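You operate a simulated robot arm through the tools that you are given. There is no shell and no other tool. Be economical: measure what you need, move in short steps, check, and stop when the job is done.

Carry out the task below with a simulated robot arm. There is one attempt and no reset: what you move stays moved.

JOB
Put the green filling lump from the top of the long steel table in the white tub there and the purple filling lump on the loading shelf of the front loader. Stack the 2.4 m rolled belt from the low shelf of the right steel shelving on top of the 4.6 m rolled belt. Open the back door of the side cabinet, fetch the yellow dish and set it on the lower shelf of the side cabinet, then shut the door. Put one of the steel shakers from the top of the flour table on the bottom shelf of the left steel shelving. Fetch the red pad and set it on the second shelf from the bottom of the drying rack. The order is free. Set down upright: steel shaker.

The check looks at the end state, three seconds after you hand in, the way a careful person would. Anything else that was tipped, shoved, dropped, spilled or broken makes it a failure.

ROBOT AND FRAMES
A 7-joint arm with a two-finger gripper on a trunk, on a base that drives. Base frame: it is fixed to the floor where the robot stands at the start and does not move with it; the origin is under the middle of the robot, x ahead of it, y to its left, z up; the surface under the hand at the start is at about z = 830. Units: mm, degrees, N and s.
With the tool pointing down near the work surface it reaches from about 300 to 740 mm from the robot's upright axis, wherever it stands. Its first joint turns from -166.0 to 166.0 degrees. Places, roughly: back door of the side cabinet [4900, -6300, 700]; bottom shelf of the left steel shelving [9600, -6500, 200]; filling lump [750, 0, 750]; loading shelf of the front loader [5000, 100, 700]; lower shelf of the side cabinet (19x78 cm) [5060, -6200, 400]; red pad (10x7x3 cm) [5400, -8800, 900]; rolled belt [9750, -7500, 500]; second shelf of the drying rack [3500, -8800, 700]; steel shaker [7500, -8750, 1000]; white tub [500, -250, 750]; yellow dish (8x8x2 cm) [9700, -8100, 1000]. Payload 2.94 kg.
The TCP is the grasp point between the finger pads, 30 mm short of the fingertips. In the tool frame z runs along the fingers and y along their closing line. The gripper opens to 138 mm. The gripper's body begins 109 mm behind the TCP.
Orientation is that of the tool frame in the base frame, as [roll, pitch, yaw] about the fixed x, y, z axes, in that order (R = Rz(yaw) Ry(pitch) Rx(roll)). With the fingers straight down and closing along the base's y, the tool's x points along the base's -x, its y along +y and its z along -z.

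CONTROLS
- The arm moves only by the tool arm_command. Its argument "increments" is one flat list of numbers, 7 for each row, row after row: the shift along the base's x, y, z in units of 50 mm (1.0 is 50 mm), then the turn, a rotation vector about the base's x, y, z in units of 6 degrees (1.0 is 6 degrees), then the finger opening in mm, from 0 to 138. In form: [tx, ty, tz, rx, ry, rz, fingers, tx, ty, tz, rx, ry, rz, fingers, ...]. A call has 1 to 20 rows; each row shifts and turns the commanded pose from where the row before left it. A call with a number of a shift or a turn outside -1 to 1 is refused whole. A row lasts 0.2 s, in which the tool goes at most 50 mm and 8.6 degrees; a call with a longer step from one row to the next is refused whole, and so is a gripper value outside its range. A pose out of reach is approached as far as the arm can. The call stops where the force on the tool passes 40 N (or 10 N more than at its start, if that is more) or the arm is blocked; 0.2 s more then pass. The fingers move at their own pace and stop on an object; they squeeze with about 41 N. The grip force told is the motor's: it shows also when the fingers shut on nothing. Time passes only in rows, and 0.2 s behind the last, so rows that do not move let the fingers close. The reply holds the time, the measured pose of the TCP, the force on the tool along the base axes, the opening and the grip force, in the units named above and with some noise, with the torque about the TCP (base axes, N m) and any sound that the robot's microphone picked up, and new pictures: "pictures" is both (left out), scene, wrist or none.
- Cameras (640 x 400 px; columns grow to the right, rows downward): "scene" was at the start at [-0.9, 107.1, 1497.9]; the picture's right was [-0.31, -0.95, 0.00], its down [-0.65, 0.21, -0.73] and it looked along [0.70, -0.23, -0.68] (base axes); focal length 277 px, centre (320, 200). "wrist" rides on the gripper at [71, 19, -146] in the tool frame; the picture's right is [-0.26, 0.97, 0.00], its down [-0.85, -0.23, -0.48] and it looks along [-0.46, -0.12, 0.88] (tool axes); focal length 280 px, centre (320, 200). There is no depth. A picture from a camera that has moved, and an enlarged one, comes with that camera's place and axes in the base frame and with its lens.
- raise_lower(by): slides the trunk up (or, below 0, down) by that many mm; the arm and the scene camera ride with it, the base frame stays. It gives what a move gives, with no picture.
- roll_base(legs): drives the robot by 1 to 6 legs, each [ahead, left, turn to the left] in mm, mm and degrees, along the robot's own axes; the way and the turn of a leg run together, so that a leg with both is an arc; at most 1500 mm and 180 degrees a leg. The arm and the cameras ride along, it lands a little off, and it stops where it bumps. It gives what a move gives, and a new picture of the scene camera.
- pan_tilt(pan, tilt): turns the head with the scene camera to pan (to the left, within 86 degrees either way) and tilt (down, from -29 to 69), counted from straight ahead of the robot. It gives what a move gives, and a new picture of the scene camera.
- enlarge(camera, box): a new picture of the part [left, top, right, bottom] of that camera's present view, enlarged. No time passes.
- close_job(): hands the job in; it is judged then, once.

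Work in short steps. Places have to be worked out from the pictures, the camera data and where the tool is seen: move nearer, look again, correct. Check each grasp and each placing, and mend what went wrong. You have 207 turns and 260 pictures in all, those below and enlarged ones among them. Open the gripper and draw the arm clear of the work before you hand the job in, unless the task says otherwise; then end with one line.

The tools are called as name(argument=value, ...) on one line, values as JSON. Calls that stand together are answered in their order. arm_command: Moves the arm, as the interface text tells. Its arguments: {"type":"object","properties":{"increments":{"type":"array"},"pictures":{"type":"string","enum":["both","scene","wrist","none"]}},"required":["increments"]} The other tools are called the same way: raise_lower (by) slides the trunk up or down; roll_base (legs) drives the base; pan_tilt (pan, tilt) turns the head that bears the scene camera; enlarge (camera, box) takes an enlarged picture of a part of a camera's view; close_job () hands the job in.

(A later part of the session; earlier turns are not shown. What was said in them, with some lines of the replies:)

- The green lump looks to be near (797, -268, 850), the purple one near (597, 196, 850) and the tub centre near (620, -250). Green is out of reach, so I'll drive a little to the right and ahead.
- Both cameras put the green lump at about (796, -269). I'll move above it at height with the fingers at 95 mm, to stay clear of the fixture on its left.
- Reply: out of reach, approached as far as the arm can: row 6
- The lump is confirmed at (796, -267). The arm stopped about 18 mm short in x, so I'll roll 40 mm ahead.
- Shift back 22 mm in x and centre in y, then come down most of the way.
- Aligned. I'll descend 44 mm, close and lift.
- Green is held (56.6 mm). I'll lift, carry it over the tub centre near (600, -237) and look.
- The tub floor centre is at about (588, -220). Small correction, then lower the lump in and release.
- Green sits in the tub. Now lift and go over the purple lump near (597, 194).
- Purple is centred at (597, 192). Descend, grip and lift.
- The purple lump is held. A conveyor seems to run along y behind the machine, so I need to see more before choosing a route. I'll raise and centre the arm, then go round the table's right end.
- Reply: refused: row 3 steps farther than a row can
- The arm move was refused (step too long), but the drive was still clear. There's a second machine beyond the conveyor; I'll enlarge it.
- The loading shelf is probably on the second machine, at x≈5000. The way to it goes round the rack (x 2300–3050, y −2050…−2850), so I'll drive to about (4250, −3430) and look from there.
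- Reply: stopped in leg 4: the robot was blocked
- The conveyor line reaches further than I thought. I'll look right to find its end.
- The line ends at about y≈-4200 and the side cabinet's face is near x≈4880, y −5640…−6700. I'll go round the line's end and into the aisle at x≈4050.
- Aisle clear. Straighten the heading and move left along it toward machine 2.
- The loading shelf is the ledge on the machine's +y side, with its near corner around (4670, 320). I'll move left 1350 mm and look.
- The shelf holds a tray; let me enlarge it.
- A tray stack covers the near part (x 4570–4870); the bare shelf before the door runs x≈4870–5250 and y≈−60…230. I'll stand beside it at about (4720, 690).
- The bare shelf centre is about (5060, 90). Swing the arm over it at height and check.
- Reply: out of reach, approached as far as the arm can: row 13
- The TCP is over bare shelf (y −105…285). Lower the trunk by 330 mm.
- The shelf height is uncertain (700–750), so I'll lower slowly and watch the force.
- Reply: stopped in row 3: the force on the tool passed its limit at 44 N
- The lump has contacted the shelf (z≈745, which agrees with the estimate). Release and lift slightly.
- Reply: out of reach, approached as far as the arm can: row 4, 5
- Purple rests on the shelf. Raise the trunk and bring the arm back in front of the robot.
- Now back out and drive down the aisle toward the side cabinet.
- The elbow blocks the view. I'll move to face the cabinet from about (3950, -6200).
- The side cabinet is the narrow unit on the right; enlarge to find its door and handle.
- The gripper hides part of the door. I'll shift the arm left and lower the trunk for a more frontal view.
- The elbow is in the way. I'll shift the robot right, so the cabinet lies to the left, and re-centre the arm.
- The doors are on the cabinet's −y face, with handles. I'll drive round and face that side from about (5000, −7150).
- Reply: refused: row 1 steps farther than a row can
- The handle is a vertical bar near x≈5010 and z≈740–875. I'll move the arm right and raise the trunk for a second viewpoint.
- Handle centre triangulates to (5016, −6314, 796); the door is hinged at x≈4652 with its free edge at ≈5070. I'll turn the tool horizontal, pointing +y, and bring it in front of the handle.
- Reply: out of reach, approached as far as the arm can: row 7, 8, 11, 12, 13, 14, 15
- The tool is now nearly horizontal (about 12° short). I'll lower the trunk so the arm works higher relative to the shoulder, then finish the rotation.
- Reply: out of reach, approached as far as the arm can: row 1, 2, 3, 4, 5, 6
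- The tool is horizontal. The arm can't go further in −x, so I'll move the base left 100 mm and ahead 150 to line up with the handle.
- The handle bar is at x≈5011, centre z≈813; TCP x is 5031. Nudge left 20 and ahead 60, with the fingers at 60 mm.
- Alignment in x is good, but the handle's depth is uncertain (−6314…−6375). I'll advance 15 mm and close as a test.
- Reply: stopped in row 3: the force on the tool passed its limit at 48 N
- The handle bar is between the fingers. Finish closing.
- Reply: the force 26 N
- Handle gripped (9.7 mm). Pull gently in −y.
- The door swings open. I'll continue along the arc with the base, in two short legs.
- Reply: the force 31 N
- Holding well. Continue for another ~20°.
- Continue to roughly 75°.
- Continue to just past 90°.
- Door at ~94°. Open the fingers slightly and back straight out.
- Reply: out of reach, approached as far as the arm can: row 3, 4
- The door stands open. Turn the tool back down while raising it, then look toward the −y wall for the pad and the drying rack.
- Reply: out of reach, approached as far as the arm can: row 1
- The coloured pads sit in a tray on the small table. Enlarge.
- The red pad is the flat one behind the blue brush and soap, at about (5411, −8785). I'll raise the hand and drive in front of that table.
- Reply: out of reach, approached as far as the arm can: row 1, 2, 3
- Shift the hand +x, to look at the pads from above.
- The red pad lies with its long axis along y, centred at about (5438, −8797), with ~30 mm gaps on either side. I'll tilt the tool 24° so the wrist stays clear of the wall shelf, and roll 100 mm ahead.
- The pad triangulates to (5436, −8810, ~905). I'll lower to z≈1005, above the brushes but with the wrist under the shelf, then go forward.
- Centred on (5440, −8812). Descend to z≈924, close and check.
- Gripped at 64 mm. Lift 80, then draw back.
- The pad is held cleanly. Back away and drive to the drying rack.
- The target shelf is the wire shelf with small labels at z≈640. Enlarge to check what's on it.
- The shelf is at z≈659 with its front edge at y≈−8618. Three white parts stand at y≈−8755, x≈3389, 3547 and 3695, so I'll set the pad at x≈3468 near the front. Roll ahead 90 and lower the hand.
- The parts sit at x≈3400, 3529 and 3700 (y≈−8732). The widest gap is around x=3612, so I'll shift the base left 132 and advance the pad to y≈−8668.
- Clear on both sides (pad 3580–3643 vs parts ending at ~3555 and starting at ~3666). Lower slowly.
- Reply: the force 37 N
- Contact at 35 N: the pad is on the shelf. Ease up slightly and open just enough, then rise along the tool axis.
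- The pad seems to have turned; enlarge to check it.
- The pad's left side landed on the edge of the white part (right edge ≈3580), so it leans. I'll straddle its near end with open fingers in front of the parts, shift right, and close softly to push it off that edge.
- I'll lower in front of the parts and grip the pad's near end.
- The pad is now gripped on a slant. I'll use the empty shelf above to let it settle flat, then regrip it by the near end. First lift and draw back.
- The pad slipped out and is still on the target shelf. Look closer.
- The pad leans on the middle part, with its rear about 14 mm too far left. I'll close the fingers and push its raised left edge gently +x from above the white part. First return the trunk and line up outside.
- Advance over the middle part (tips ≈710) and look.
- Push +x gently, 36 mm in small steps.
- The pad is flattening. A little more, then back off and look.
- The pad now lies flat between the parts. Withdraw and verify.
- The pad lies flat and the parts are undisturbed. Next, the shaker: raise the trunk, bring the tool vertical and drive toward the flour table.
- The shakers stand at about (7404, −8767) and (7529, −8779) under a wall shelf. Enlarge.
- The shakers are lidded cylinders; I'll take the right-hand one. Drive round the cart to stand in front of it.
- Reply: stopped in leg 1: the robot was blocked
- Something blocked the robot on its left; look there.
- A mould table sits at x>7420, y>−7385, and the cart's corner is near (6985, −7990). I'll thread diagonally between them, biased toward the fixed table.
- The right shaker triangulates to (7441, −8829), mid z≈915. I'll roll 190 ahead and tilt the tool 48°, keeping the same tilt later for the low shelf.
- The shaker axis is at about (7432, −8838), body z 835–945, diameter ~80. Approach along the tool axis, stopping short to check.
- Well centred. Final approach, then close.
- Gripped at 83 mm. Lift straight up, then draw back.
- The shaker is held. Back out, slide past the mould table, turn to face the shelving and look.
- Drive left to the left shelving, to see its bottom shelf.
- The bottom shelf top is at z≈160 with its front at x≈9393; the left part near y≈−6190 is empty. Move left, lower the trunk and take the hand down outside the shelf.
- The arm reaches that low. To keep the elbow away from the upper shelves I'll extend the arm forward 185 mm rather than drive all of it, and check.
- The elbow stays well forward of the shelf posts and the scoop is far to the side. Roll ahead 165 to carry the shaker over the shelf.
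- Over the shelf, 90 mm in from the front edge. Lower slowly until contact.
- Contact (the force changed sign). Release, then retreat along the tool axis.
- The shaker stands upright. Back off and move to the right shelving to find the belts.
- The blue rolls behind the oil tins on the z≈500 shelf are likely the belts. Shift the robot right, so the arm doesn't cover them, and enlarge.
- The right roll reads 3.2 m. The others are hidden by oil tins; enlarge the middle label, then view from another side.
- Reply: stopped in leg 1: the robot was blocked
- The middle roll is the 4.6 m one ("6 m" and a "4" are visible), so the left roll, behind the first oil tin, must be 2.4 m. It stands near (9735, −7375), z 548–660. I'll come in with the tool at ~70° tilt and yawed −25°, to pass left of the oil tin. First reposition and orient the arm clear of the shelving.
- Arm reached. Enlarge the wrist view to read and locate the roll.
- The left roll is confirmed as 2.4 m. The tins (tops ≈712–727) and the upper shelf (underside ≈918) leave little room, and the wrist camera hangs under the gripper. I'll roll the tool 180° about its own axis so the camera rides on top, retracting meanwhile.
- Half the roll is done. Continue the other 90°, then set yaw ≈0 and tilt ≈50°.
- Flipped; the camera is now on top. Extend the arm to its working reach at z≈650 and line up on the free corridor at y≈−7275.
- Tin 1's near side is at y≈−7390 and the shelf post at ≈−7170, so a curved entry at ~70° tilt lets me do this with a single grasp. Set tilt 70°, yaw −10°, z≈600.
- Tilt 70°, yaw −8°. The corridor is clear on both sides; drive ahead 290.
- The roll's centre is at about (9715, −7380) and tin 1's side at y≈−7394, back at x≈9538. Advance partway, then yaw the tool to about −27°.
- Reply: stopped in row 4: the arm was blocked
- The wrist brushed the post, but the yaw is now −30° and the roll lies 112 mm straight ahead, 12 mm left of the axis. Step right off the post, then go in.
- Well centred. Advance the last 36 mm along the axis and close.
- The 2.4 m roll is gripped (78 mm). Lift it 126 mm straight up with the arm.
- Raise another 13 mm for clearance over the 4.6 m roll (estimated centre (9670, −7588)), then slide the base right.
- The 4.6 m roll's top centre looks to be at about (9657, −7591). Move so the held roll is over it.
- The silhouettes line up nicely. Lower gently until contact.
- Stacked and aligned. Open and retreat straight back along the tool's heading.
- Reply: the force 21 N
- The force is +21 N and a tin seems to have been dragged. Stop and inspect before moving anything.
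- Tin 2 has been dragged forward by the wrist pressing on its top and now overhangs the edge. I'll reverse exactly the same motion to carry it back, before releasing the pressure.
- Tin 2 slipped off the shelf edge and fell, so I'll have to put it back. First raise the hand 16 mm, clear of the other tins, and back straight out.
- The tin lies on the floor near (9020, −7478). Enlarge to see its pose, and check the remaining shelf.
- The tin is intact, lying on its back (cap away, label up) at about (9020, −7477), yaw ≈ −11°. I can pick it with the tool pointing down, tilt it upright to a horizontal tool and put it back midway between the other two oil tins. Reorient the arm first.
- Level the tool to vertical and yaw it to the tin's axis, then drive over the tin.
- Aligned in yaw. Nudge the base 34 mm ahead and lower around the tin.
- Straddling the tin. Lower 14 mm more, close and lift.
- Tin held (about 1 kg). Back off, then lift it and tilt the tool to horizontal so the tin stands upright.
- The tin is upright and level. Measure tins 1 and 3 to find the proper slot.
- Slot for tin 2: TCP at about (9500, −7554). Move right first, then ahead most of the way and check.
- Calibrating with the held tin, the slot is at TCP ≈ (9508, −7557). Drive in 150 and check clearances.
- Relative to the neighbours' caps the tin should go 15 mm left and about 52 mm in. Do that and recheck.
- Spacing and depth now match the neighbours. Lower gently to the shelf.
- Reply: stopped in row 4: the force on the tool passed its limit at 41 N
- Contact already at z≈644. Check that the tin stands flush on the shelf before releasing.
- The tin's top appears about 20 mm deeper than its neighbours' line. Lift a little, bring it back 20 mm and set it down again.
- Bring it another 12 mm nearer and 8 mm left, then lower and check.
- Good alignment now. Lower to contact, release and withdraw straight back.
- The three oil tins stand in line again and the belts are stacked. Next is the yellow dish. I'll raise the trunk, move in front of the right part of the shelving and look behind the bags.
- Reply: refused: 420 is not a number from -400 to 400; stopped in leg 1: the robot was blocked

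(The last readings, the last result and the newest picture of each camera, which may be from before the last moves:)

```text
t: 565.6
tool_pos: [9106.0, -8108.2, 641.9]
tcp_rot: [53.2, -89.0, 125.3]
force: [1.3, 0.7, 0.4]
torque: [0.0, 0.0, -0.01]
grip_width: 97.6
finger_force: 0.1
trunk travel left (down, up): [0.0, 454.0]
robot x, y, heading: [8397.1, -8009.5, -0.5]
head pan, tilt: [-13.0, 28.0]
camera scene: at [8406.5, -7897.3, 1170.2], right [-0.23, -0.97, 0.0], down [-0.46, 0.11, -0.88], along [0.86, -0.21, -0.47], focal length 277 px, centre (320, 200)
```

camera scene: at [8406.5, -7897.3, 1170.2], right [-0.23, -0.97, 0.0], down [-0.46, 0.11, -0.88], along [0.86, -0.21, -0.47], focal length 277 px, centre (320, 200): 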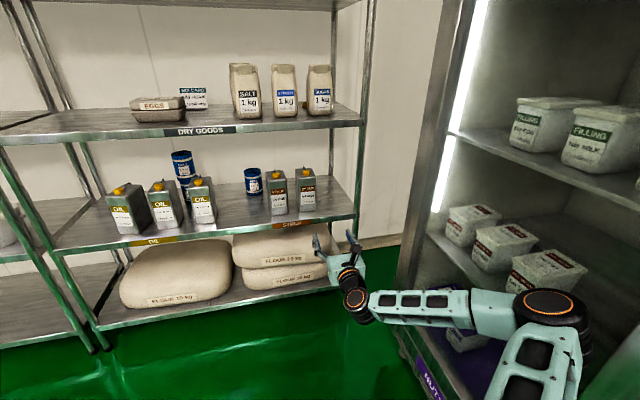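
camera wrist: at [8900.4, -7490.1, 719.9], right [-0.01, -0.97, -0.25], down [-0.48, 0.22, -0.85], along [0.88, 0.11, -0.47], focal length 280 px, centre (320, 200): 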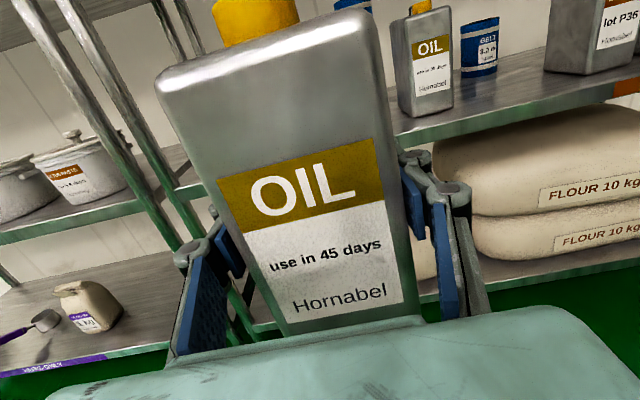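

The elbow touched the fridge side. Step left, raise the trunk and look at the dry-goods shelf.

roll_base(legs=[[0, 130, 0.6]])

raise_lower(by=390)

enlarge(camera="scene", box=[200, 100, 440, 250])

```text
t: 567.4
tool_pos: [9108.2, -7971.1, 641.1]
tcp_rot: [50.0, -89.2, 128.9]
force: [-1.1, -0.8, 0.1]
torque: [0.0, 0.01, 0.01]
grip_width: 97.8
finger_force: 0.1
trunk travel left (down, up): [0.0, 454.0]
robot x, y, heading: [8394.0, -7885.3, 0.3]
head pan, tilt: [-13.0, 28.0]
camera scene: at [8406.5, -7770.8, 1170.5], right [-0.22, -0.98, 0.0], down [-0.46, 0.1, -0.88], along [0.86, -0.2, -0.47], focal length 277 px, centre (320, 200)
```

scene: 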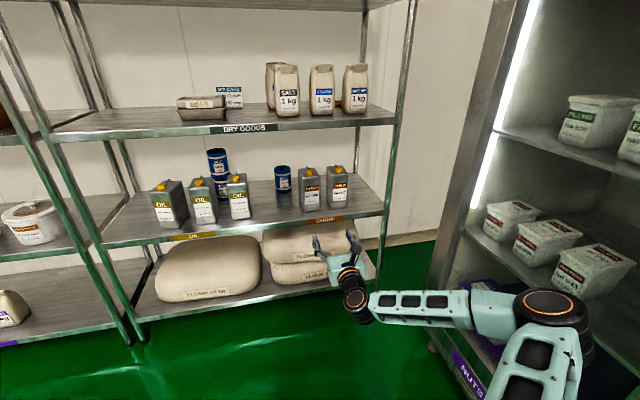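

```text
t: 571.2
tool_pos: [9108.0, -7971.3, 1030.8]
tcp_rot: [50.2, -89.3, 128.8]
force: [0.8, 0.3, -0.3]
torque: [0.01, 0.02, 0.04]
grip_width: 97.8
finger_force: 0.0
trunk travel left (down, up): [-390.0, 64.0]
robot x, y, heading: [8396.2, -7882.0, 0.2]
head pan, tilt: [-13.0, 28.0]
```

```text
2.67 times, centred on (320, 175) of scene
camera zoom: at [8406.5, -7770.8, 1560.5], right [-0.22, -0.98, 0.0], down [-0.46, 0.1, -0.88], along [0.86, -0.2, -0.47], focal length 738 px, centre (320, 267)
```

zoom: 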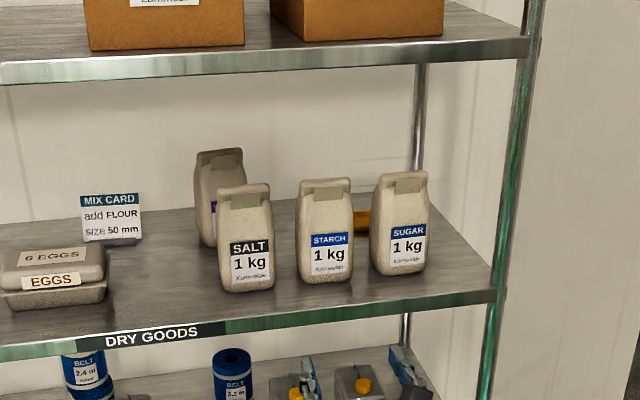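

The dish lies behind the bags at about (9697, −8145); bag tops are z≈1120 and the upper shelf's underside ≈1326. I'll go in over the bags with the tool nearly level, then swing it down behind them. Raise and set the tool at 75° tilt first, then drive partway.

arm_command(increments=[0.65, -0.07, 0.68, 0, 0.62, 0, 115, 0.65, -0.07, 0.68, 0, 0.62, 0, 115, 0.65, -0.07, 0.68, 0, 0.62, 0, 115, 0.65, -0.07, 0.68, 0, 0.62, 0, 115], pictures="none")

roll_base(legs=[[0, -150, -0.3], [260, 0, 0]])

enlarge(camera="wrist", box=[0, 0, 640, 400])

```text
t: 572.2
tool_pos: [9236.3, -7983.8, 1166.2]
tcp_rot: [176.1, -75.6, 3.1]
force: [0.2, 0.5, -0.8]
torque: [-0.01, -0.02, -0.03]
grip_width: 115.2
finger_force: 0.2
trunk travel left (down, up): [-390.0, 64.0]
robot x, y, heading: [8398.5, -7883.0, 0.3]
head pan, tilt: [-13.0, 28.0]
```

```text
t: 575.6
tool_pos: [9492.7, -8136.4, 1163.9]
tcp_rot: [176.4, -75.7, 2.8]
force: [-0.4, -0.4, 0.3]
torque: [0.0, -0.03, 0.0]
grip_width: 115.1
finger_force: 0.0
trunk travel left (down, up): [-390.0, 64.0]
robot x, y, heading: [8654.3, -8037.5, 0.3]
head pan, tilt: [-13.0, 28.0]
camera scene: at [8661.3, -7923.1, 1560.5], right [-0.22, -0.98, 0.0], down [-0.46, 0.1, -0.88], along [0.86, -0.19, -0.47], focal length 277 px, centre (320, 200)
```

scene: 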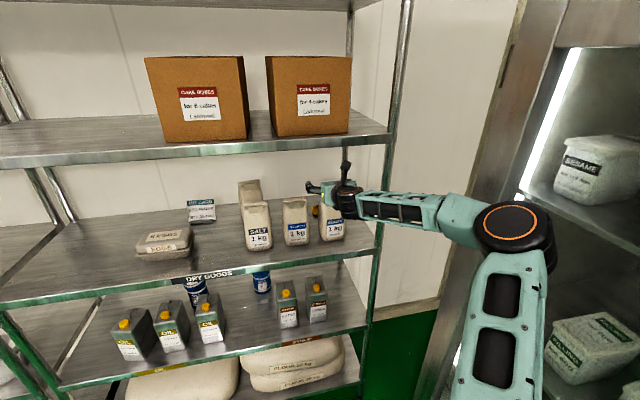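

```text
1.00 times, centred on (320, 200) of wrist (not enlarged: the box is as wide or as high as the picture)
camera zoom: at [9368.2, -8151.0, 1269.6], right [-0.08, -0.97, -0.24], down [-0.67, 0.23, -0.71], along [0.74, 0.1, -0.66], focal length 280 px, centre (320, 200)
```

zoom: 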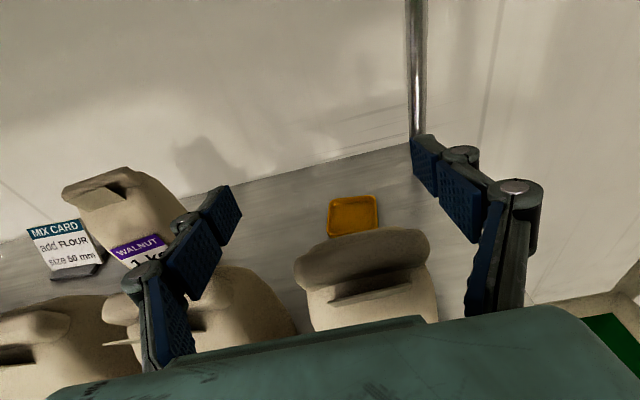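

The dish is at (9660, −8151), directly behind the sugar bag. Drive in over the bag, then swing the tool down to 28° tilt above the dish.

roll_base(legs=[[191, -15, -0.2]])

arm_command(increments=[-0.05, 0, -0.44, 0, 0.994, 0, 115, -0.05, 0, -0.44, 0, 0.994, 0, 115, -0.05, 0, -0.44, 0, 0.994, 0, 115, -0.05, 0, -0.44, 0, 0.994, 0, 115, -0.05, 0, -0.44, 0, 0.994, 0, 115, -0.05, 0, -0.44, 0, 0.994, 0, 115, -0.05, 0, -0.44, 0, 0.994, 0, 115, -0.05, 0, -0.3, 0, 0.994, 0, 115], pictures="wrist")

```text
t: 577.2
tool_pos: [9680.1, -8153.2, 1165.7]
tcp_rot: [176.4, -75.6, 2.6]
force: [0.0, 0.1, 0.7]
torque: [0.02, -0.04, 0.0]
grip_width: 115.0
finger_force: 0.1
trunk travel left (down, up): [-390.0, 64.0]
robot x, y, heading: [8842.7, -8051.2, -0.1]
head pan, tilt: [-13.0, 28.0]
camera scene: at [8850.4, -7937.6, 1560.5], right [-0.22, -0.97, 0.0], down [-0.46, 0.11, -0.88], along [0.86, -0.2, -0.47], focal length 277 px, centre (320, 200)
```

scene: 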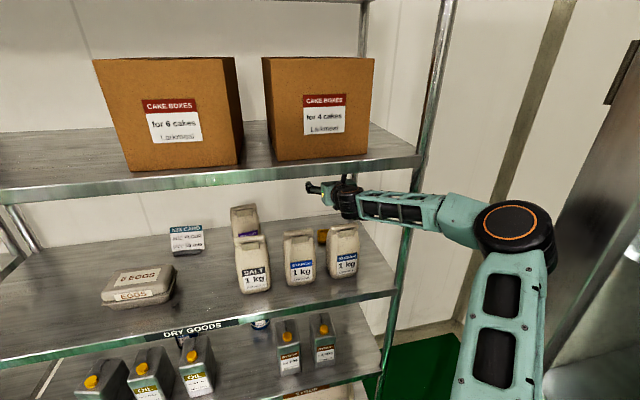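

```text
t: 579.0
tool_pos: [9659.6, -8152.3, 995.2]
tcp_rot: [178.6, -27.7, 0.8]
force: [-0.1, -0.1, 0.4]
torque: [-0.03, -0.01, 0.02]
grip_width: 115.3
finger_force: 0.1
trunk travel left (down, up): [-390.0, 64.0]
robot x, y, heading: [8842.1, -8051.2, -0.3]
head pan, tilt: [-13.0, 28.0]
camera wrist: at [9654.0, -8168.2, 1157.7], right [-0.23, -0.97, -0.1], down [-0.97, 0.23, 0.02], along [0.0, 0.1, -0.99], focal length 280 px, centre (320, 200)
```

wrist: 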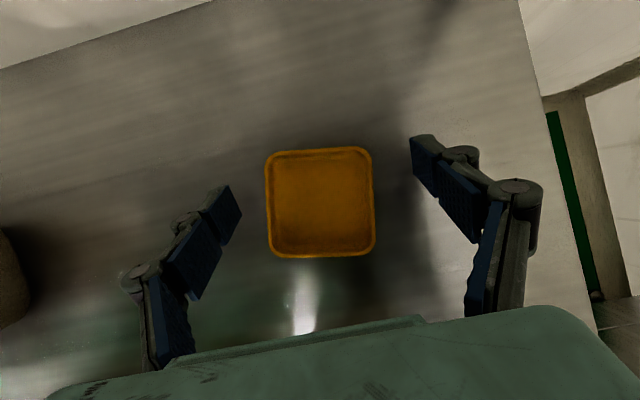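

The dish is centred at (9652, −8148) and turned about −10°. Rotate the tool −10°, settle to z≈980, grip and lift a little.

arm_command(increments=[-0.16, 0.04, 0, 0, 0, -0.84, 115, -0.16, 0.04, -0.1, 0, 0, -0.83, 115, 0, 0, -0.22, 0, 0, 0, 115, 0, 0, 0, 0, 0, 0, 70, 0, 0, 0, 0, 0, 0, 60, 0, 0, 0, 0, 0, 0, 60, 0, 0, 0.5, 0, 0, 0, 60], pictures="wrist")

```text
t: 580.6
tool_pos: [9642.6, -8155.1, 1001.6]
tcp_rot: [178.2, -27.6, -9.4]
force: [-0.6, 1.4, 0.1]
torque: [-0.05, -0.01, -0.03]
grip_width: 71.3
finger_force: 35.1
trunk travel left (down, up): [-390.0, 64.0]
robot x, y, heading: [8840.7, -8052.6, -0.2]
head pan, tilt: [-13.0, 28.0]
camera wrist: at [9634.1, -8167.5, 1163.9], right [-0.4, -0.91, -0.09], down [-0.92, 0.4, 0.02], along [0.02, 0.09, -1.0], focal length 280 px, centre (320, 200)
```

wrist: 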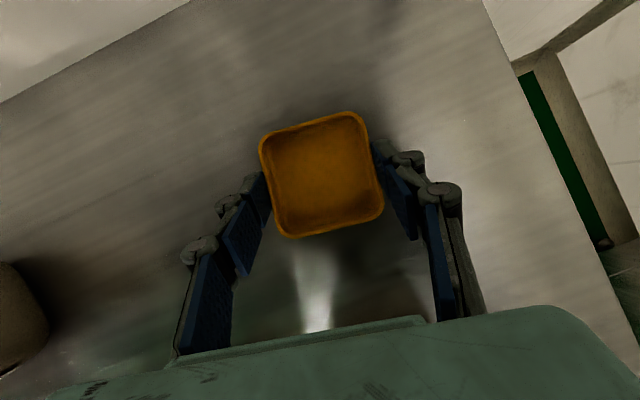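

The dish is gripped. Swing the tool back up over the gap between the bags, then back out.

arm_command(increments=[0.05, 0, 0.5, -0.16, -0.905, 0, 60, 0.05, 0.05, 0.5, -0.16, -0.905, 0, 60, 0.1, 0.15, 0.5, -0.16, -0.905, 0, 60, 0.1, 0.2, 0.5, -0.16, -0.905, 0, 60, 0.1, 0.2, 0.5, -0.16, -0.905, 0, 60, 0.1, 0.2, 0.4, -0.16, -0.905, 0, 60, 0.1, 0.2, 0.3, -0.16, -0.905, 0, 60, 0, 0, 0.28, -0.16, -0.905, 0, 60], pictures="wrist")

```text
t: 582.4
tool_pos: [9672.5, -8120.1, 1163.5]
tcp_rot: [177.8, -70.7, -9.7]
force: [-0.5, 0.5, -0.4]
torque: [0.01, 0.01, -0.01]
grip_width: 71.0
finger_force: 41.3
trunk travel left (down, up): [-390.0, 64.0]
robot x, y, heading: [8838.7, -8047.6, 0.3]
head pan, tilt: [-13.0, 28.0]
camera wrist: at [9557.0, -8113.2, 1279.8], right [-0.28, -0.93, -0.24], down [-0.67, 0.37, -0.65], along [0.69, -0.03, -0.73], focal length 280 px, centre (320, 200)
```

wrist: 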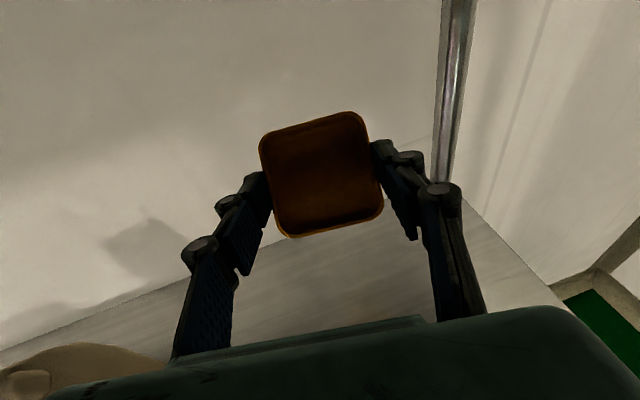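

Shift the exit to the gap's centre (y≈−8080), raise 6 mm, and back out over the bags.

arm_command(increments=[0, 0.4, 0.14, 0, 0, 0, 60, 0, 0.4, 0, 0, 0, 0, 60], pictures="none")

roll_base(legs=[[-345, 0, 0]])

```text
t: 583.2
tool_pos: [9668.1, -8084.6, 1161.4]
tcp_rot: [174.4, -69.9, -7.2]
force: [0.1, -0.2, -0.3]
torque: [0.03, 0.04, 0.01]
grip_width: 71.2
finger_force: 41.0
trunk travel left (down, up): [-390.0, 64.0]
robot x, y, heading: [8837.9, -8049.5, -0.0]
head pan, tilt: [-13.0, 28.0]
stopped in row 2: the arm was blocked; the commanded pose is now the measured one
```

```text
t: 585.4
tool_pos: [9321.0, -8083.9, 1165.5]
tcp_rot: [174.6, -70.3, -7.5]
force: [0.1, 0.1, 0.1]
torque: [0.0, 0.04, 0.04]
grip_width: 71.0
finger_force: 41.1
trunk travel left (down, up): [-390.0, 64.0]
robot x, y, heading: [8495.4, -8050.5, -0.1]
head pan, tilt: [-13.0, 28.0]
camera scene: at [8501.5, -7937.0, 1560.5], right [-0.23, -0.97, 0.0], down [-0.46, 0.11, -0.88], along [0.86, -0.2, -0.47], focal length 277 px, centre (320, 200)
```

scene: 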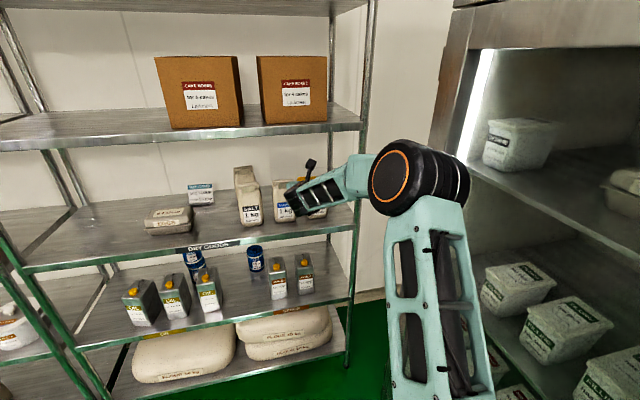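

We're out. Check the bags and the dish in one enlarged view.

enlarge(camera="scene", box=[140, 140, 380, 290])

```text
2.67 times, centred on (260, 215) of scene
camera zoom: at [8501.5, -7937.0, 1560.5], right [-0.23, -0.97, 0.0], down [-0.46, 0.11, -0.88], along [0.86, -0.2, -0.47], focal length 738 px, centre (480, 160)
```

zoom: 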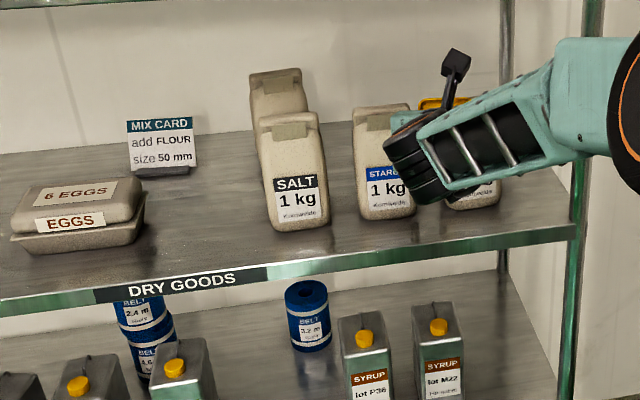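

The bags are standing and the dish is held. Tuck the arm, level the dish and drive toward the passage.

arm_command(increments=[-0.67, 0, -0.26, 0.115, 0.87, 0.156, 60, -0.67, 0, -0.26, 0.115, 0.87, 0.156, 60, -0.67, 0, -0.26, 0.115, 0.87, 0.156, 60, -0.67, 0, -0.26, 0.115, 0.87, 0.156, 60, -0.67, 0, -0.26, 0.115, 0.87, 0.156, 60, -0.67, 0, -0.26, 0.115, 0.87, 0.156, 60, -0.67, 0, -0.26, 0.115, 0.87, 0.156, 60, -0.67, 0, -0.26, 0.115, 0.87, 0.156, 60], pictures="none")

roll_base(legs=[[0, 310, 0], [0, 0, 180], [1060, 125, 0]])

```text
t: 587.2
tool_pos: [9053.9, -8083.5, 1061.2]
tcp_rot: [177.7, -28.2, -2.1]
force: [0.3, 0.0, -0.9]
torque: [0.01, 0.01, 0.01]
grip_width: 70.9
finger_force: 41.0
trunk travel left (down, up): [-390.0, 64.0]
robot x, y, heading: [8490.8, -8046.2, -0.5]
head pan, tilt: [-13.0, 28.0]
```

```text
t: 603.0
tool_pos: [6905.2, -7978.0, 1060.2]
tcp_rot: [177.6, -28.3, -175.9]
force: [0.0, 0.6, -0.6]
torque: [0.0, 0.0, 0.0]
grip_width: 71.0
finger_force: 40.6
trunk travel left (down, up): [-390.0, 64.0]
robot x, y, heading: [7465.0, -7955.7, -174.2]
head pan, tilt: [-13.0, 28.0]
camera scene: at [7471.5, -8070.8, 1560.5], right [0.13, 0.99, 0.0], down [0.47, -0.06, -0.88], along [-0.88, 0.11, -0.47], focal length 277 px, centre (320, 200)
```

scene: 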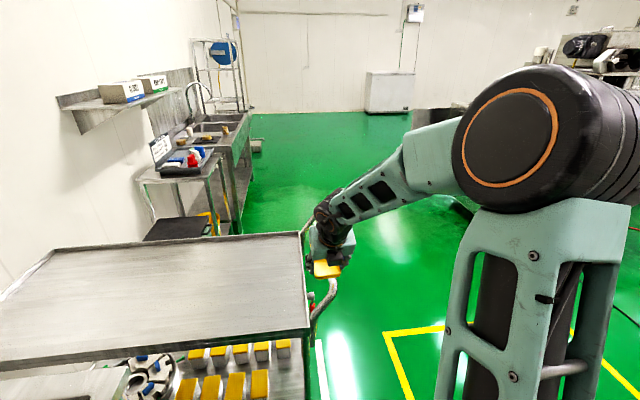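

Correct the 6° heading overshoot, thread back between the mould table and the cart, and continue toward the side cabinet.

roll_base(legs=[[0, 0, -5.8], [28, -91, 0], [240, -180, 0], [95, -75, 0], [0, -85, 0], [1500, 0, 0]])

```text
t: 609.0
tool_pos: [6543.6, -7484.0, 1060.4]
tcp_rot: [177.7, -28.2, 177.6]
force: [-0.2, -0.6, -0.5]
torque: [0.01, -0.05, 0.02]
grip_width: 71.0
finger_force: 40.9
trunk travel left (down, up): [-390.0, 64.0]
robot x, y, heading: [7104.9, -7518.8, 179.4]
head pan, tilt: [-13.0, 28.0]
stopped in leg 6: the robot was blocked; the commanded pose is now the measured one
camera scene: at [7094.7, -7637.3, 1560.5], right [0.23, 0.97, 0.0], down [0.46, -0.11, -0.88], along [-0.86, 0.21, -0.47], focal length 277 px, centre (320, 200)
```

scene: 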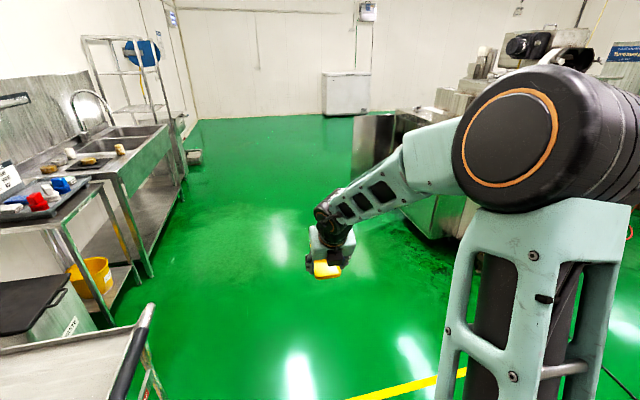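

A light touch on the table. Step away and continue to stand in front of the cabinet, facing it.

roll_base(legs=[[0, 35, 0.6], [1500, 0, 0], [770, 0, 0], [0, 0, -90]])

```text
t: 624.6
tool_pos: [4897.5, -6960.2, 1061.5]
tcp_rot: [177.7, -28.3, 85.5]
force: [0.3, 1.1, -0.7]
torque: [-0.03, 0.01, 0.03]
grip_width: 70.8
finger_force: 40.6
trunk travel left (down, up): [-390.0, 64.0]
robot x, y, heading: [4839.9, -7519.7, 87.3]
head pan, tilt: [-13.0, 28.0]
camera scene: at [4725.5, -7509.1, 1560.5], right [0.96, -0.27, 0.0], down [-0.13, -0.45, -0.88], along [0.24, 0.85, -0.47], focal length 277 px, centre (320, 200)
```

scene: 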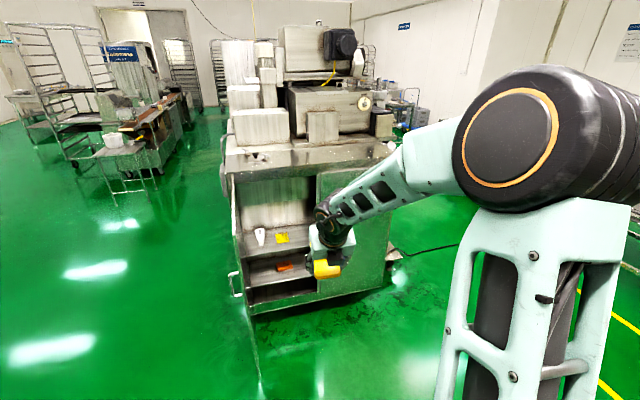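

Cabinet open as left. Enlarge the interior.

enlarge(camera="scene", box=[210, 170, 370, 320])

```text
2.67 times, centred on (290, 245) of scene
camera zoom: at [4725.5, -7509.1, 1560.5], right [0.96, -0.27, 0.0], down [-0.13, -0.45, -0.88], along [0.24, 0.85, -0.47], focal length 738 px, centre (400, 80)
```

zoom: 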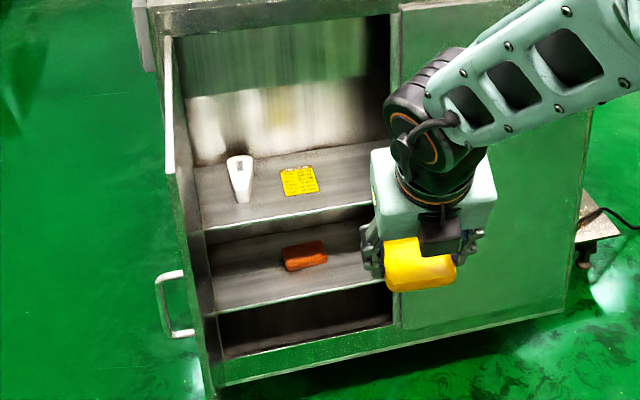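

The lower shelf is at z≈385 with the upper one at ≈597, so the flipped camera would foul at the present tilt. I'll go in at 60° tilt at x≈4745, left of the orange block, and let the shelf level the dish. Lower the trunk and re-pose the arm outside.

raise_lower(by=-390)

arm_command(increments=[0, 0.6, -0.36, 0.444, 0, 0, 60, 0, 0.6, -0.36, 0.444, 0, 0, 60, 0, 0.6, -0.36, 0.444, 0, 0, 60, 0, 0.6, -0.36, 0.444, 0, 0, 60, 0, 0.6, -0.36, 0.444, 0, 0, 60, 0, 0.6, -0.36, 0.444, 0, 0, 60, 0, 0.6, -0.36, 0.444, 0, 0, 60, 0, 0.6, -0.36, 0.444, 0, 0, 60, 0, 0.6, -0.36, 0.444, 0, 0, 60, 0, 0.6, -0.36, 0.444, 0, 0, 60, 0, 0.6, -0.36, 0.444, 0, 0, 60, 0, 0.6, -0.36, 0.444, 0, 0, 60], pictures="none")

```text
t: 628.3
tool_pos: [4898.5, -6961.2, 670.6]
tcp_rot: [177.6, -28.3, 85.4]
force: [0.1, 0.2, -0.7]
torque: [-0.03, -0.01, -0.01]
grip_width: 71.0
finger_force: 40.9
trunk travel left (down, up): [0.0, 454.0]
robot x, y, heading: [4839.6, -7523.8, 87.3]
head pan, tilt: [-13.0, 28.0]
```

```text
t: 630.9
tool_pos: [4900.6, -6602.0, 454.9]
tcp_rot: [-177.6, -60.1, 81.9]
force: [0.1, 0.6, 0.1]
torque: [-0.1, 0.02, 0.07]
grip_width: 70.8
finger_force: 41.0
trunk travel left (down, up): [0.0, 454.0]
robot x, y, heading: [4835.5, -7522.2, 87.2]
head pan, tilt: [-13.0, 28.0]
```

roll_base(legs=[[0, 0, 4], [0, 91, 0], [255, 0, 0]])

enlarge(camera="wrist", box=[0, 0, 640, 400])

```text
t: 634.3
tool_pos: [4736.2, -6344.2, 455.4]
tcp_rot: [-177.5, -60.0, 86.0]
force: [0.1, 0.2, -0.3]
torque: [-0.02, 0.01, 0.02]
grip_width: 70.7
finger_force: 40.8
trunk travel left (down, up): [0.0, 454.0]
robot x, y, heading: [4739.1, -7266.9, 91.5]
head pan, tilt: [-13.0, 28.0]
camera scene: at [4627.4, -7261.2, 1170.5], right [0.98, -0.2, 0.0], down [-0.09, -0.46, -0.88], along [0.18, 0.86, -0.47], focal length 277 px, centre (320, 200)
```

scene: 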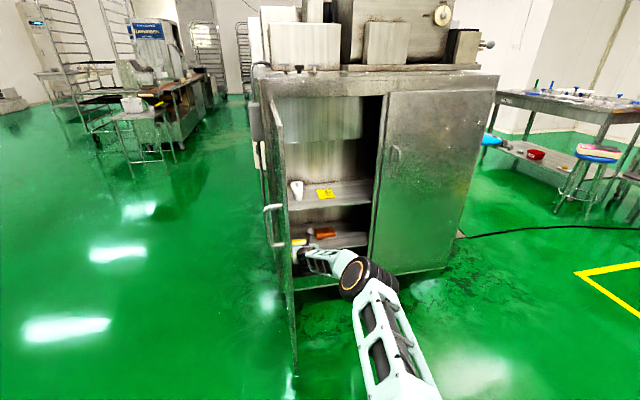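

```text
1.00 times, centred on (320, 200) of wrist (not enlarged: the box is as wide or as high as the picture)
camera zoom: at [4754.1, -6435.0, 588.9], right [0.96, -0.16, -0.25], down [-0.27, -0.83, -0.49], along [-0.13, 0.54, -0.83], focal length 280 px, centre (320, 200)
```

zoom: 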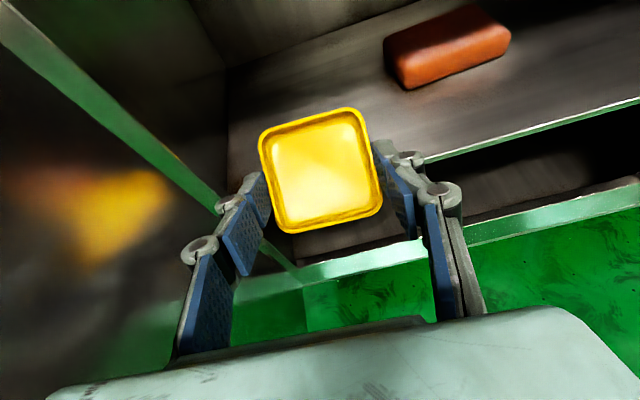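

The shelf edge is at y≈−6290 and the orange block is well to the right. Drive in 85 mm, then lower gently so the shelf levels the dish.

roll_base(legs=[[85, -10, 0]])

arm_command(increments=[0, 0, -0.3, 0, 0, 0, 60, 0, 0, -0.2, 0, 0, 0, 60, 0, 0, -0.1, 0, 0, 0, 60, 0, 0, -0.1, 0, 0, 0, 60], pictures="wrist")

```text
t: 635.4
tool_pos: [4745.7, -6257.8, 455.4]
tcp_rot: [-177.5, -60.1, 85.9]
force: [0.1, 0.4, -0.7]
torque: [0.01, -0.04, 0.02]
grip_width: 70.9
finger_force: 40.9
trunk travel left (down, up): [0.0, 454.0]
robot x, y, heading: [4752.6, -7181.5, 91.2]
head pan, tilt: [-13.0, 28.0]
camera scene: at [4635.3, -7175.3, 1170.5], right [0.98, -0.2, 0.0], down [-0.09, -0.46, -0.88], along [0.18, 0.86, -0.47], focal length 277 px, centre (320, 200)
```

scene: 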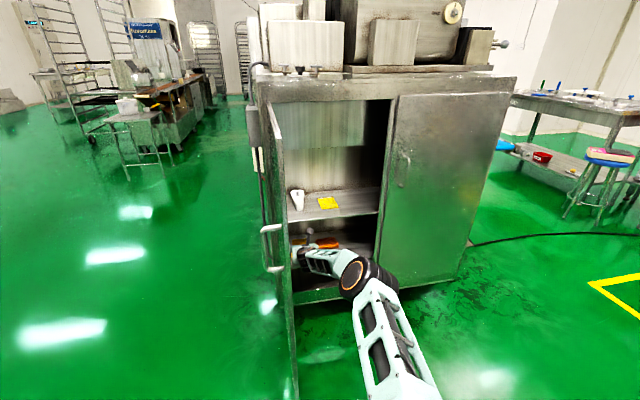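

```text
t: 636.4
tool_pos: [4745.0, -6255.0, 433.1]
tcp_rot: [-177.6, -61.0, 86.1]
force: [-3.6, 9.0, 32.5]
torque: [0.14, -0.37, 0.08]
grip_width: 71.5
finger_force: 40.5
trunk travel left (down, up): [0.0, 454.0]
robot x, y, heading: [4754.4, -7178.5, 91.4]
head pan, tilt: [-13.0, 28.0]
camera wrist: at [4763.8, -6347.5, 565.3], right [0.96, -0.16, -0.25], down [-0.27, -0.82, -0.51], along [-0.12, 0.55, -0.83], focal length 280 px, centre (320, 200)
```

wrist: 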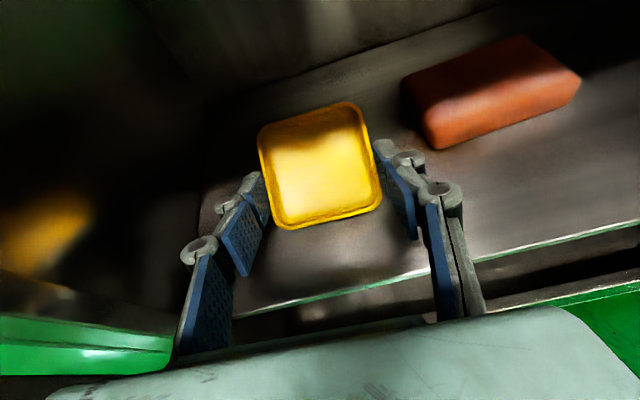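

The near edge is on the shelf (32 N). Ease the tilt 10° and press a little further to level the dish.

arm_command(increments=[0, 0, 0.1, -0.84, 0, 0, 60, 0, 0, 0, -0.83, 0, 0, 60, 0, 0, -0.1, 0, 0, 0, 60, 0, 0, -0.1, 0, 0, 0, 60, 0, 0, -0.1, 0, 0, 0, 60], pictures="wrist")

```text
t: 637.5
tool_pos: [4747.4, -6251.6, 426.9]
tcp_rot: [-178.5, -51.3, 86.8]
force: [-0.5, 4.5, 12.6]
torque: [0.0, 0.03, 0.02]
grip_width: 70.8
finger_force: 41.0
out of reach, approached as far as the arm can: row 2
trunk travel left (down, up): [0.0, 454.0]
robot x, y, heading: [4747.0, -7180.6, 91.2]
head pan, tilt: [-13.0, 28.0]
stopped in row 5: the force on the tool passed its limit at 46 N (the readings are from after the stop); the commanded pose is now the measured one
camera wrist: at [4766.4, -6321.1, 573.6], right [0.96, -0.2, -0.22], down [-0.27, -0.89, -0.36], along [-0.13, 0.4, -0.91], focal length 280 px, centre (320, 200)
```

wrist: 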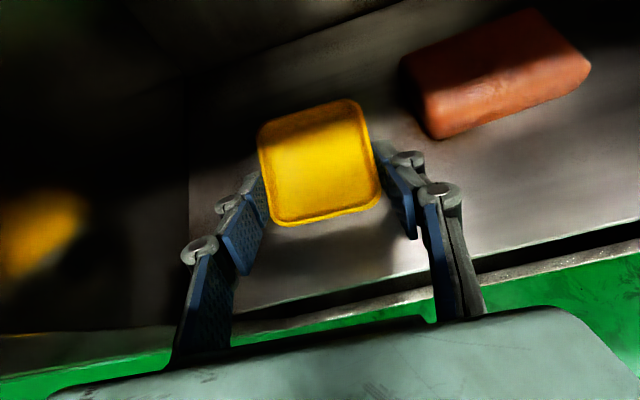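

The near edge rests 15 mm inside the shelf and the dish is close to level. Release and look.

arm_command(increments=[0, 0, 0.04, 0, 0, 0, 76, 0, 0, 0, 0, 0, 0, 90, 0, 0, 0, 0, 0, 0, 95, 0, 0, 0, 0, 0, 0, 95], pictures="wrist")

```text
t: 638.5
tool_pos: [4748.1, -6255.7, 423.9]
tcp_rot: [-178.5, -50.7, 86.9]
force: [1.2, 3.4, 7.6]
torque: [0.17, 0.24, 0.0]
grip_width: 95.9
finger_force: 0.2
trunk travel left (down, up): [0.0, 454.0]
robot x, y, heading: [4752.1, -7177.1, 91.5]
head pan, tilt: [-13.0, 28.0]
camera wrist: at [4766.4, -6322.7, 570.3], right [0.96, -0.2, -0.22], down [-0.27, -0.9, -0.35], along [-0.13, 0.39, -0.91], focal length 280 px, centre (320, 200)
```

wrist: 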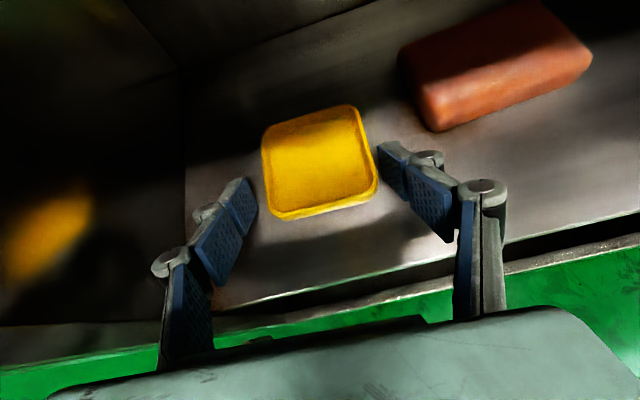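

The dish lies flat on the lower shelf at (4748, −6227). Lift slightly and back out, then go round to the outer side of the open door.

arm_command(increments=[0, -0.1, 0.14, 0, 0, 0, 95], pictures="none")

roll_base(legs=[[-300, 0, 0], [-270, 0, 0]])

```text
t: 639.0
tool_pos: [4747.2, -6260.7, 425.8]
tcp_rot: [-178.6, -50.3, 86.9]
force: [-0.3, -0.4, 0.0]
torque: [0.04, -0.03, 0.01]
grip_width: 94.7
finger_force: 0.1
trunk travel left (down, up): [0.0, 454.0]
robot x, y, heading: [4748.3, -7178.2, 91.6]
head pan, tilt: [-13.0, 28.0]
```

```text
t: 642.5
tool_pos: [4762.0, -6832.5, 429.2]
tcp_rot: [-178.5, -50.6, 86.9]
force: [0.7, 0.2, -0.8]
torque: [0.04, -0.02, 0.0]
grip_width: 95.1
finger_force: 0.0
trunk travel left (down, up): [0.0, 454.0]
robot x, y, heading: [4764.0, -7751.2, 91.4]
head pan, tilt: [-13.0, 28.0]
camera scene: at [4649.2, -7748.3, 1170.5], right [0.98, -0.2, 0.0], down [-0.1, -0.46, -0.88], along [0.18, 0.86, -0.47], focal length 277 px, centre (320, 200)
```

scene: 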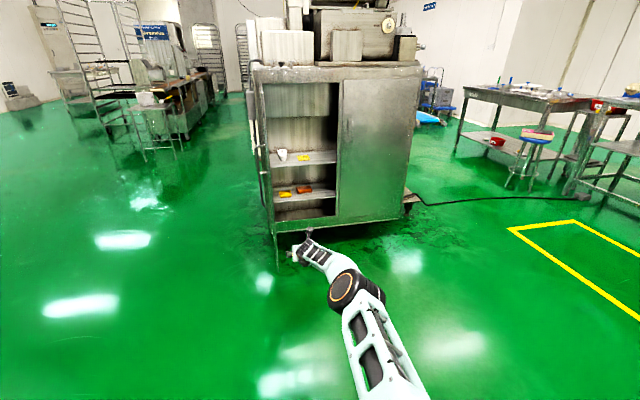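

The yellow dish is visible on the lower shelf. Widen the fingers as a pusher, raise to mid-door height, go round the door's free edge and start pushing it shut.

arm_command(increments=[0, 0, 0.7, 0, 0, 0, 130, 0, 0, 0.7, 0, 0, 0, 130], pictures="none")

roll_base(legs=[[0, 240, 0], [132, 0, 0], [15, -134, 0], [46, -115, 0]])

```text
t: 643.1
tool_pos: [4763.0, -6832.1, 498.0]
tcp_rot: [-178.6, -50.5, 86.8]
force: [-0.3, -0.7, -0.3]
torque: [0.05, -0.01, 0.0]
grip_width: 129.9
finger_force: 0.1
trunk travel left (down, up): [0.0, 454.0]
robot x, y, heading: [4760.6, -7752.6, 91.3]
head pan, tilt: [-13.0, 28.0]
```

```text
t: 649.4
tool_pos: [4765.3, -6638.5, 498.1]
tcp_rot: [-178.5, -50.7, 87.0]
force: [0.2, -0.5, 0.1]
torque: [0.04, 0.01, 0.0]
grip_width: 129.9
finger_force: 0.0
trunk travel left (down, up): [0.0, 454.0]
robot x, y, heading: [4769.0, -7563.8, 91.4]
head pan, tilt: [-13.0, 28.0]
camera scene: at [4654.3, -7555.8, 1170.5], right [0.98, -0.2, 0.0], down [-0.09, -0.46, -0.88], along [0.18, 0.87, -0.47], focal length 277 px, centre (320, 200)
```

scene: 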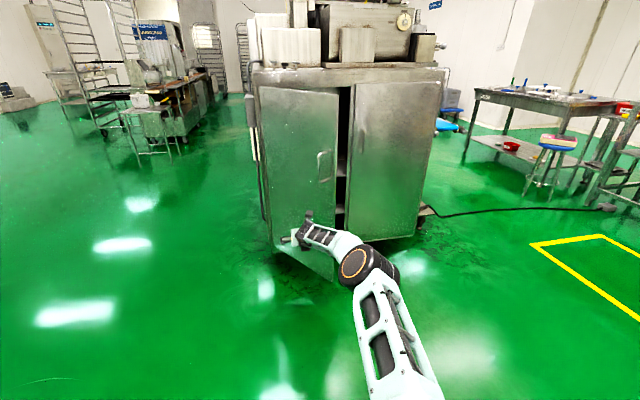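

The door has swung almost shut. Continue the arc to press it fully closed.

roll_base(legs=[[86, -97, 0], [110, -62, 0], [100, -18, 0]])

```text
t: 652.6
tool_pos: [4922.7, -6344.9, 492.2]
tcp_rot: [-178.6, -49.9, 87.8]
force: [-0.3, -8.1, 3.6]
torque: [0.1, 0.06, -0.01]
grip_width: 139.0
finger_force: 5.1
trunk travel left (down, up): [0.0, 454.0]
robot x, y, heading: [4935.4, -7259.3, 91.6]
head pan, tilt: [-13.0, 28.0]
stopped in leg 3: the force on the tool passed its limit at 109 N (the readings are from after the stop); the commanded pose is now the measured one
camera scene: at [4822.5, -7258.6, 1170.5], right [0.98, -0.2, 0.0], down [-0.09, -0.46, -0.88], along [0.17, 0.87, -0.47], focal length 277 px, centre (320, 200)
```

scene: 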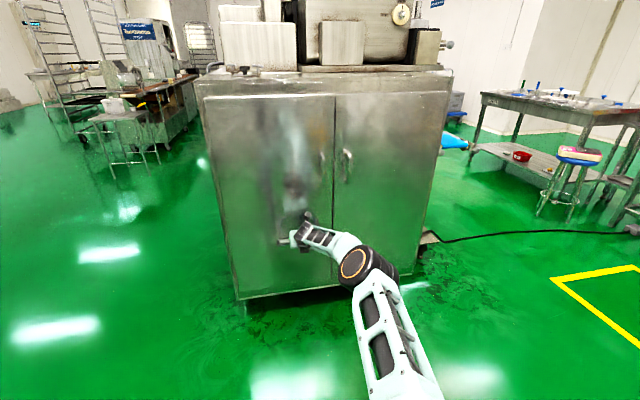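

The door is closed against its stop. Back away and confirm.

roll_base(legs=[[-250, 0, 0], [-150, 0, 0]])

enlarge(camera="scene", box=[200, 60, 460, 260])

```text
t: 655.4
tool_pos: [4933.2, -6737.9, 492.9]
tcp_rot: [-178.6, -49.9, 87.9]
force: [-0.1, -0.1, -0.4]
torque: [-0.01, -0.04, -0.01]
grip_width: 130.1
finger_force: 0.1
trunk travel left (down, up): [0.0, 454.0]
robot x, y, heading: [4946.6, -7656.4, 91.9]
head pan, tilt: [-13.0, 28.0]
camera scene: at [4834.9, -7652.2, 1170.5], right [0.98, -0.19, 0.0], down [-0.09, -0.46, -0.88], along [0.17, 0.87, -0.47], focal length 277 px, centre (320, 200)
```

scene: 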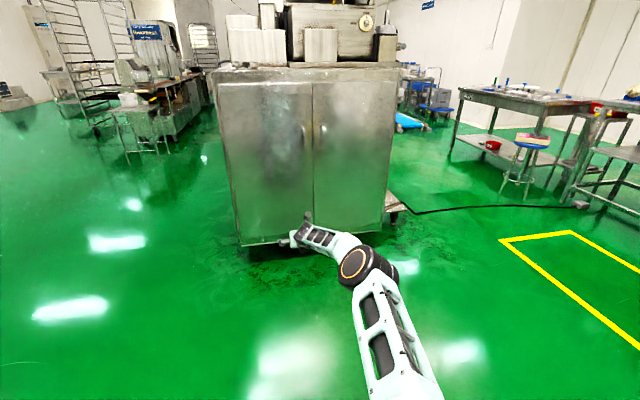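

```text
2.00 times, centred on (330, 160) of scene
camera zoom: at [4834.9, -7652.2, 1170.5], right [0.98, -0.19, 0.0], down [-0.09, -0.46, -0.88], along [0.17, 0.87, -0.47], focal length 554 px, centre (300, 280)
```

zoom: 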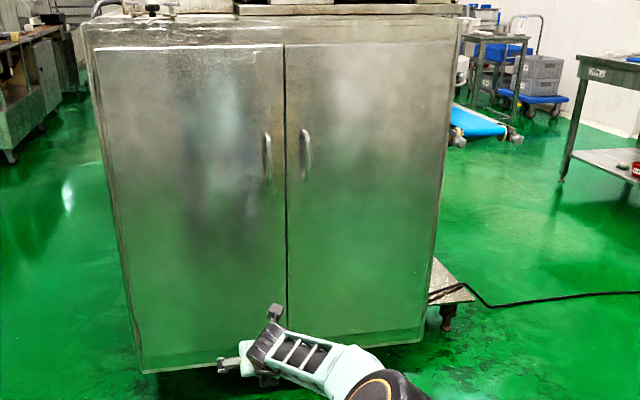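

The door is shut flush, the gripper is open and the arm is clear of everything. All the jobs are done, so I'm handing in.

close_job()

```text
The job is handed in.
```

I did all the jobs and handed in, but while stacking the belts I dragged the middle oil tin ("use in 45 days") off its shelf. It fell to the floor; it looked undamaged, and I stood it back up, as near as I could judge, in its old place between the other two tins. The check may count that drop as a failure.
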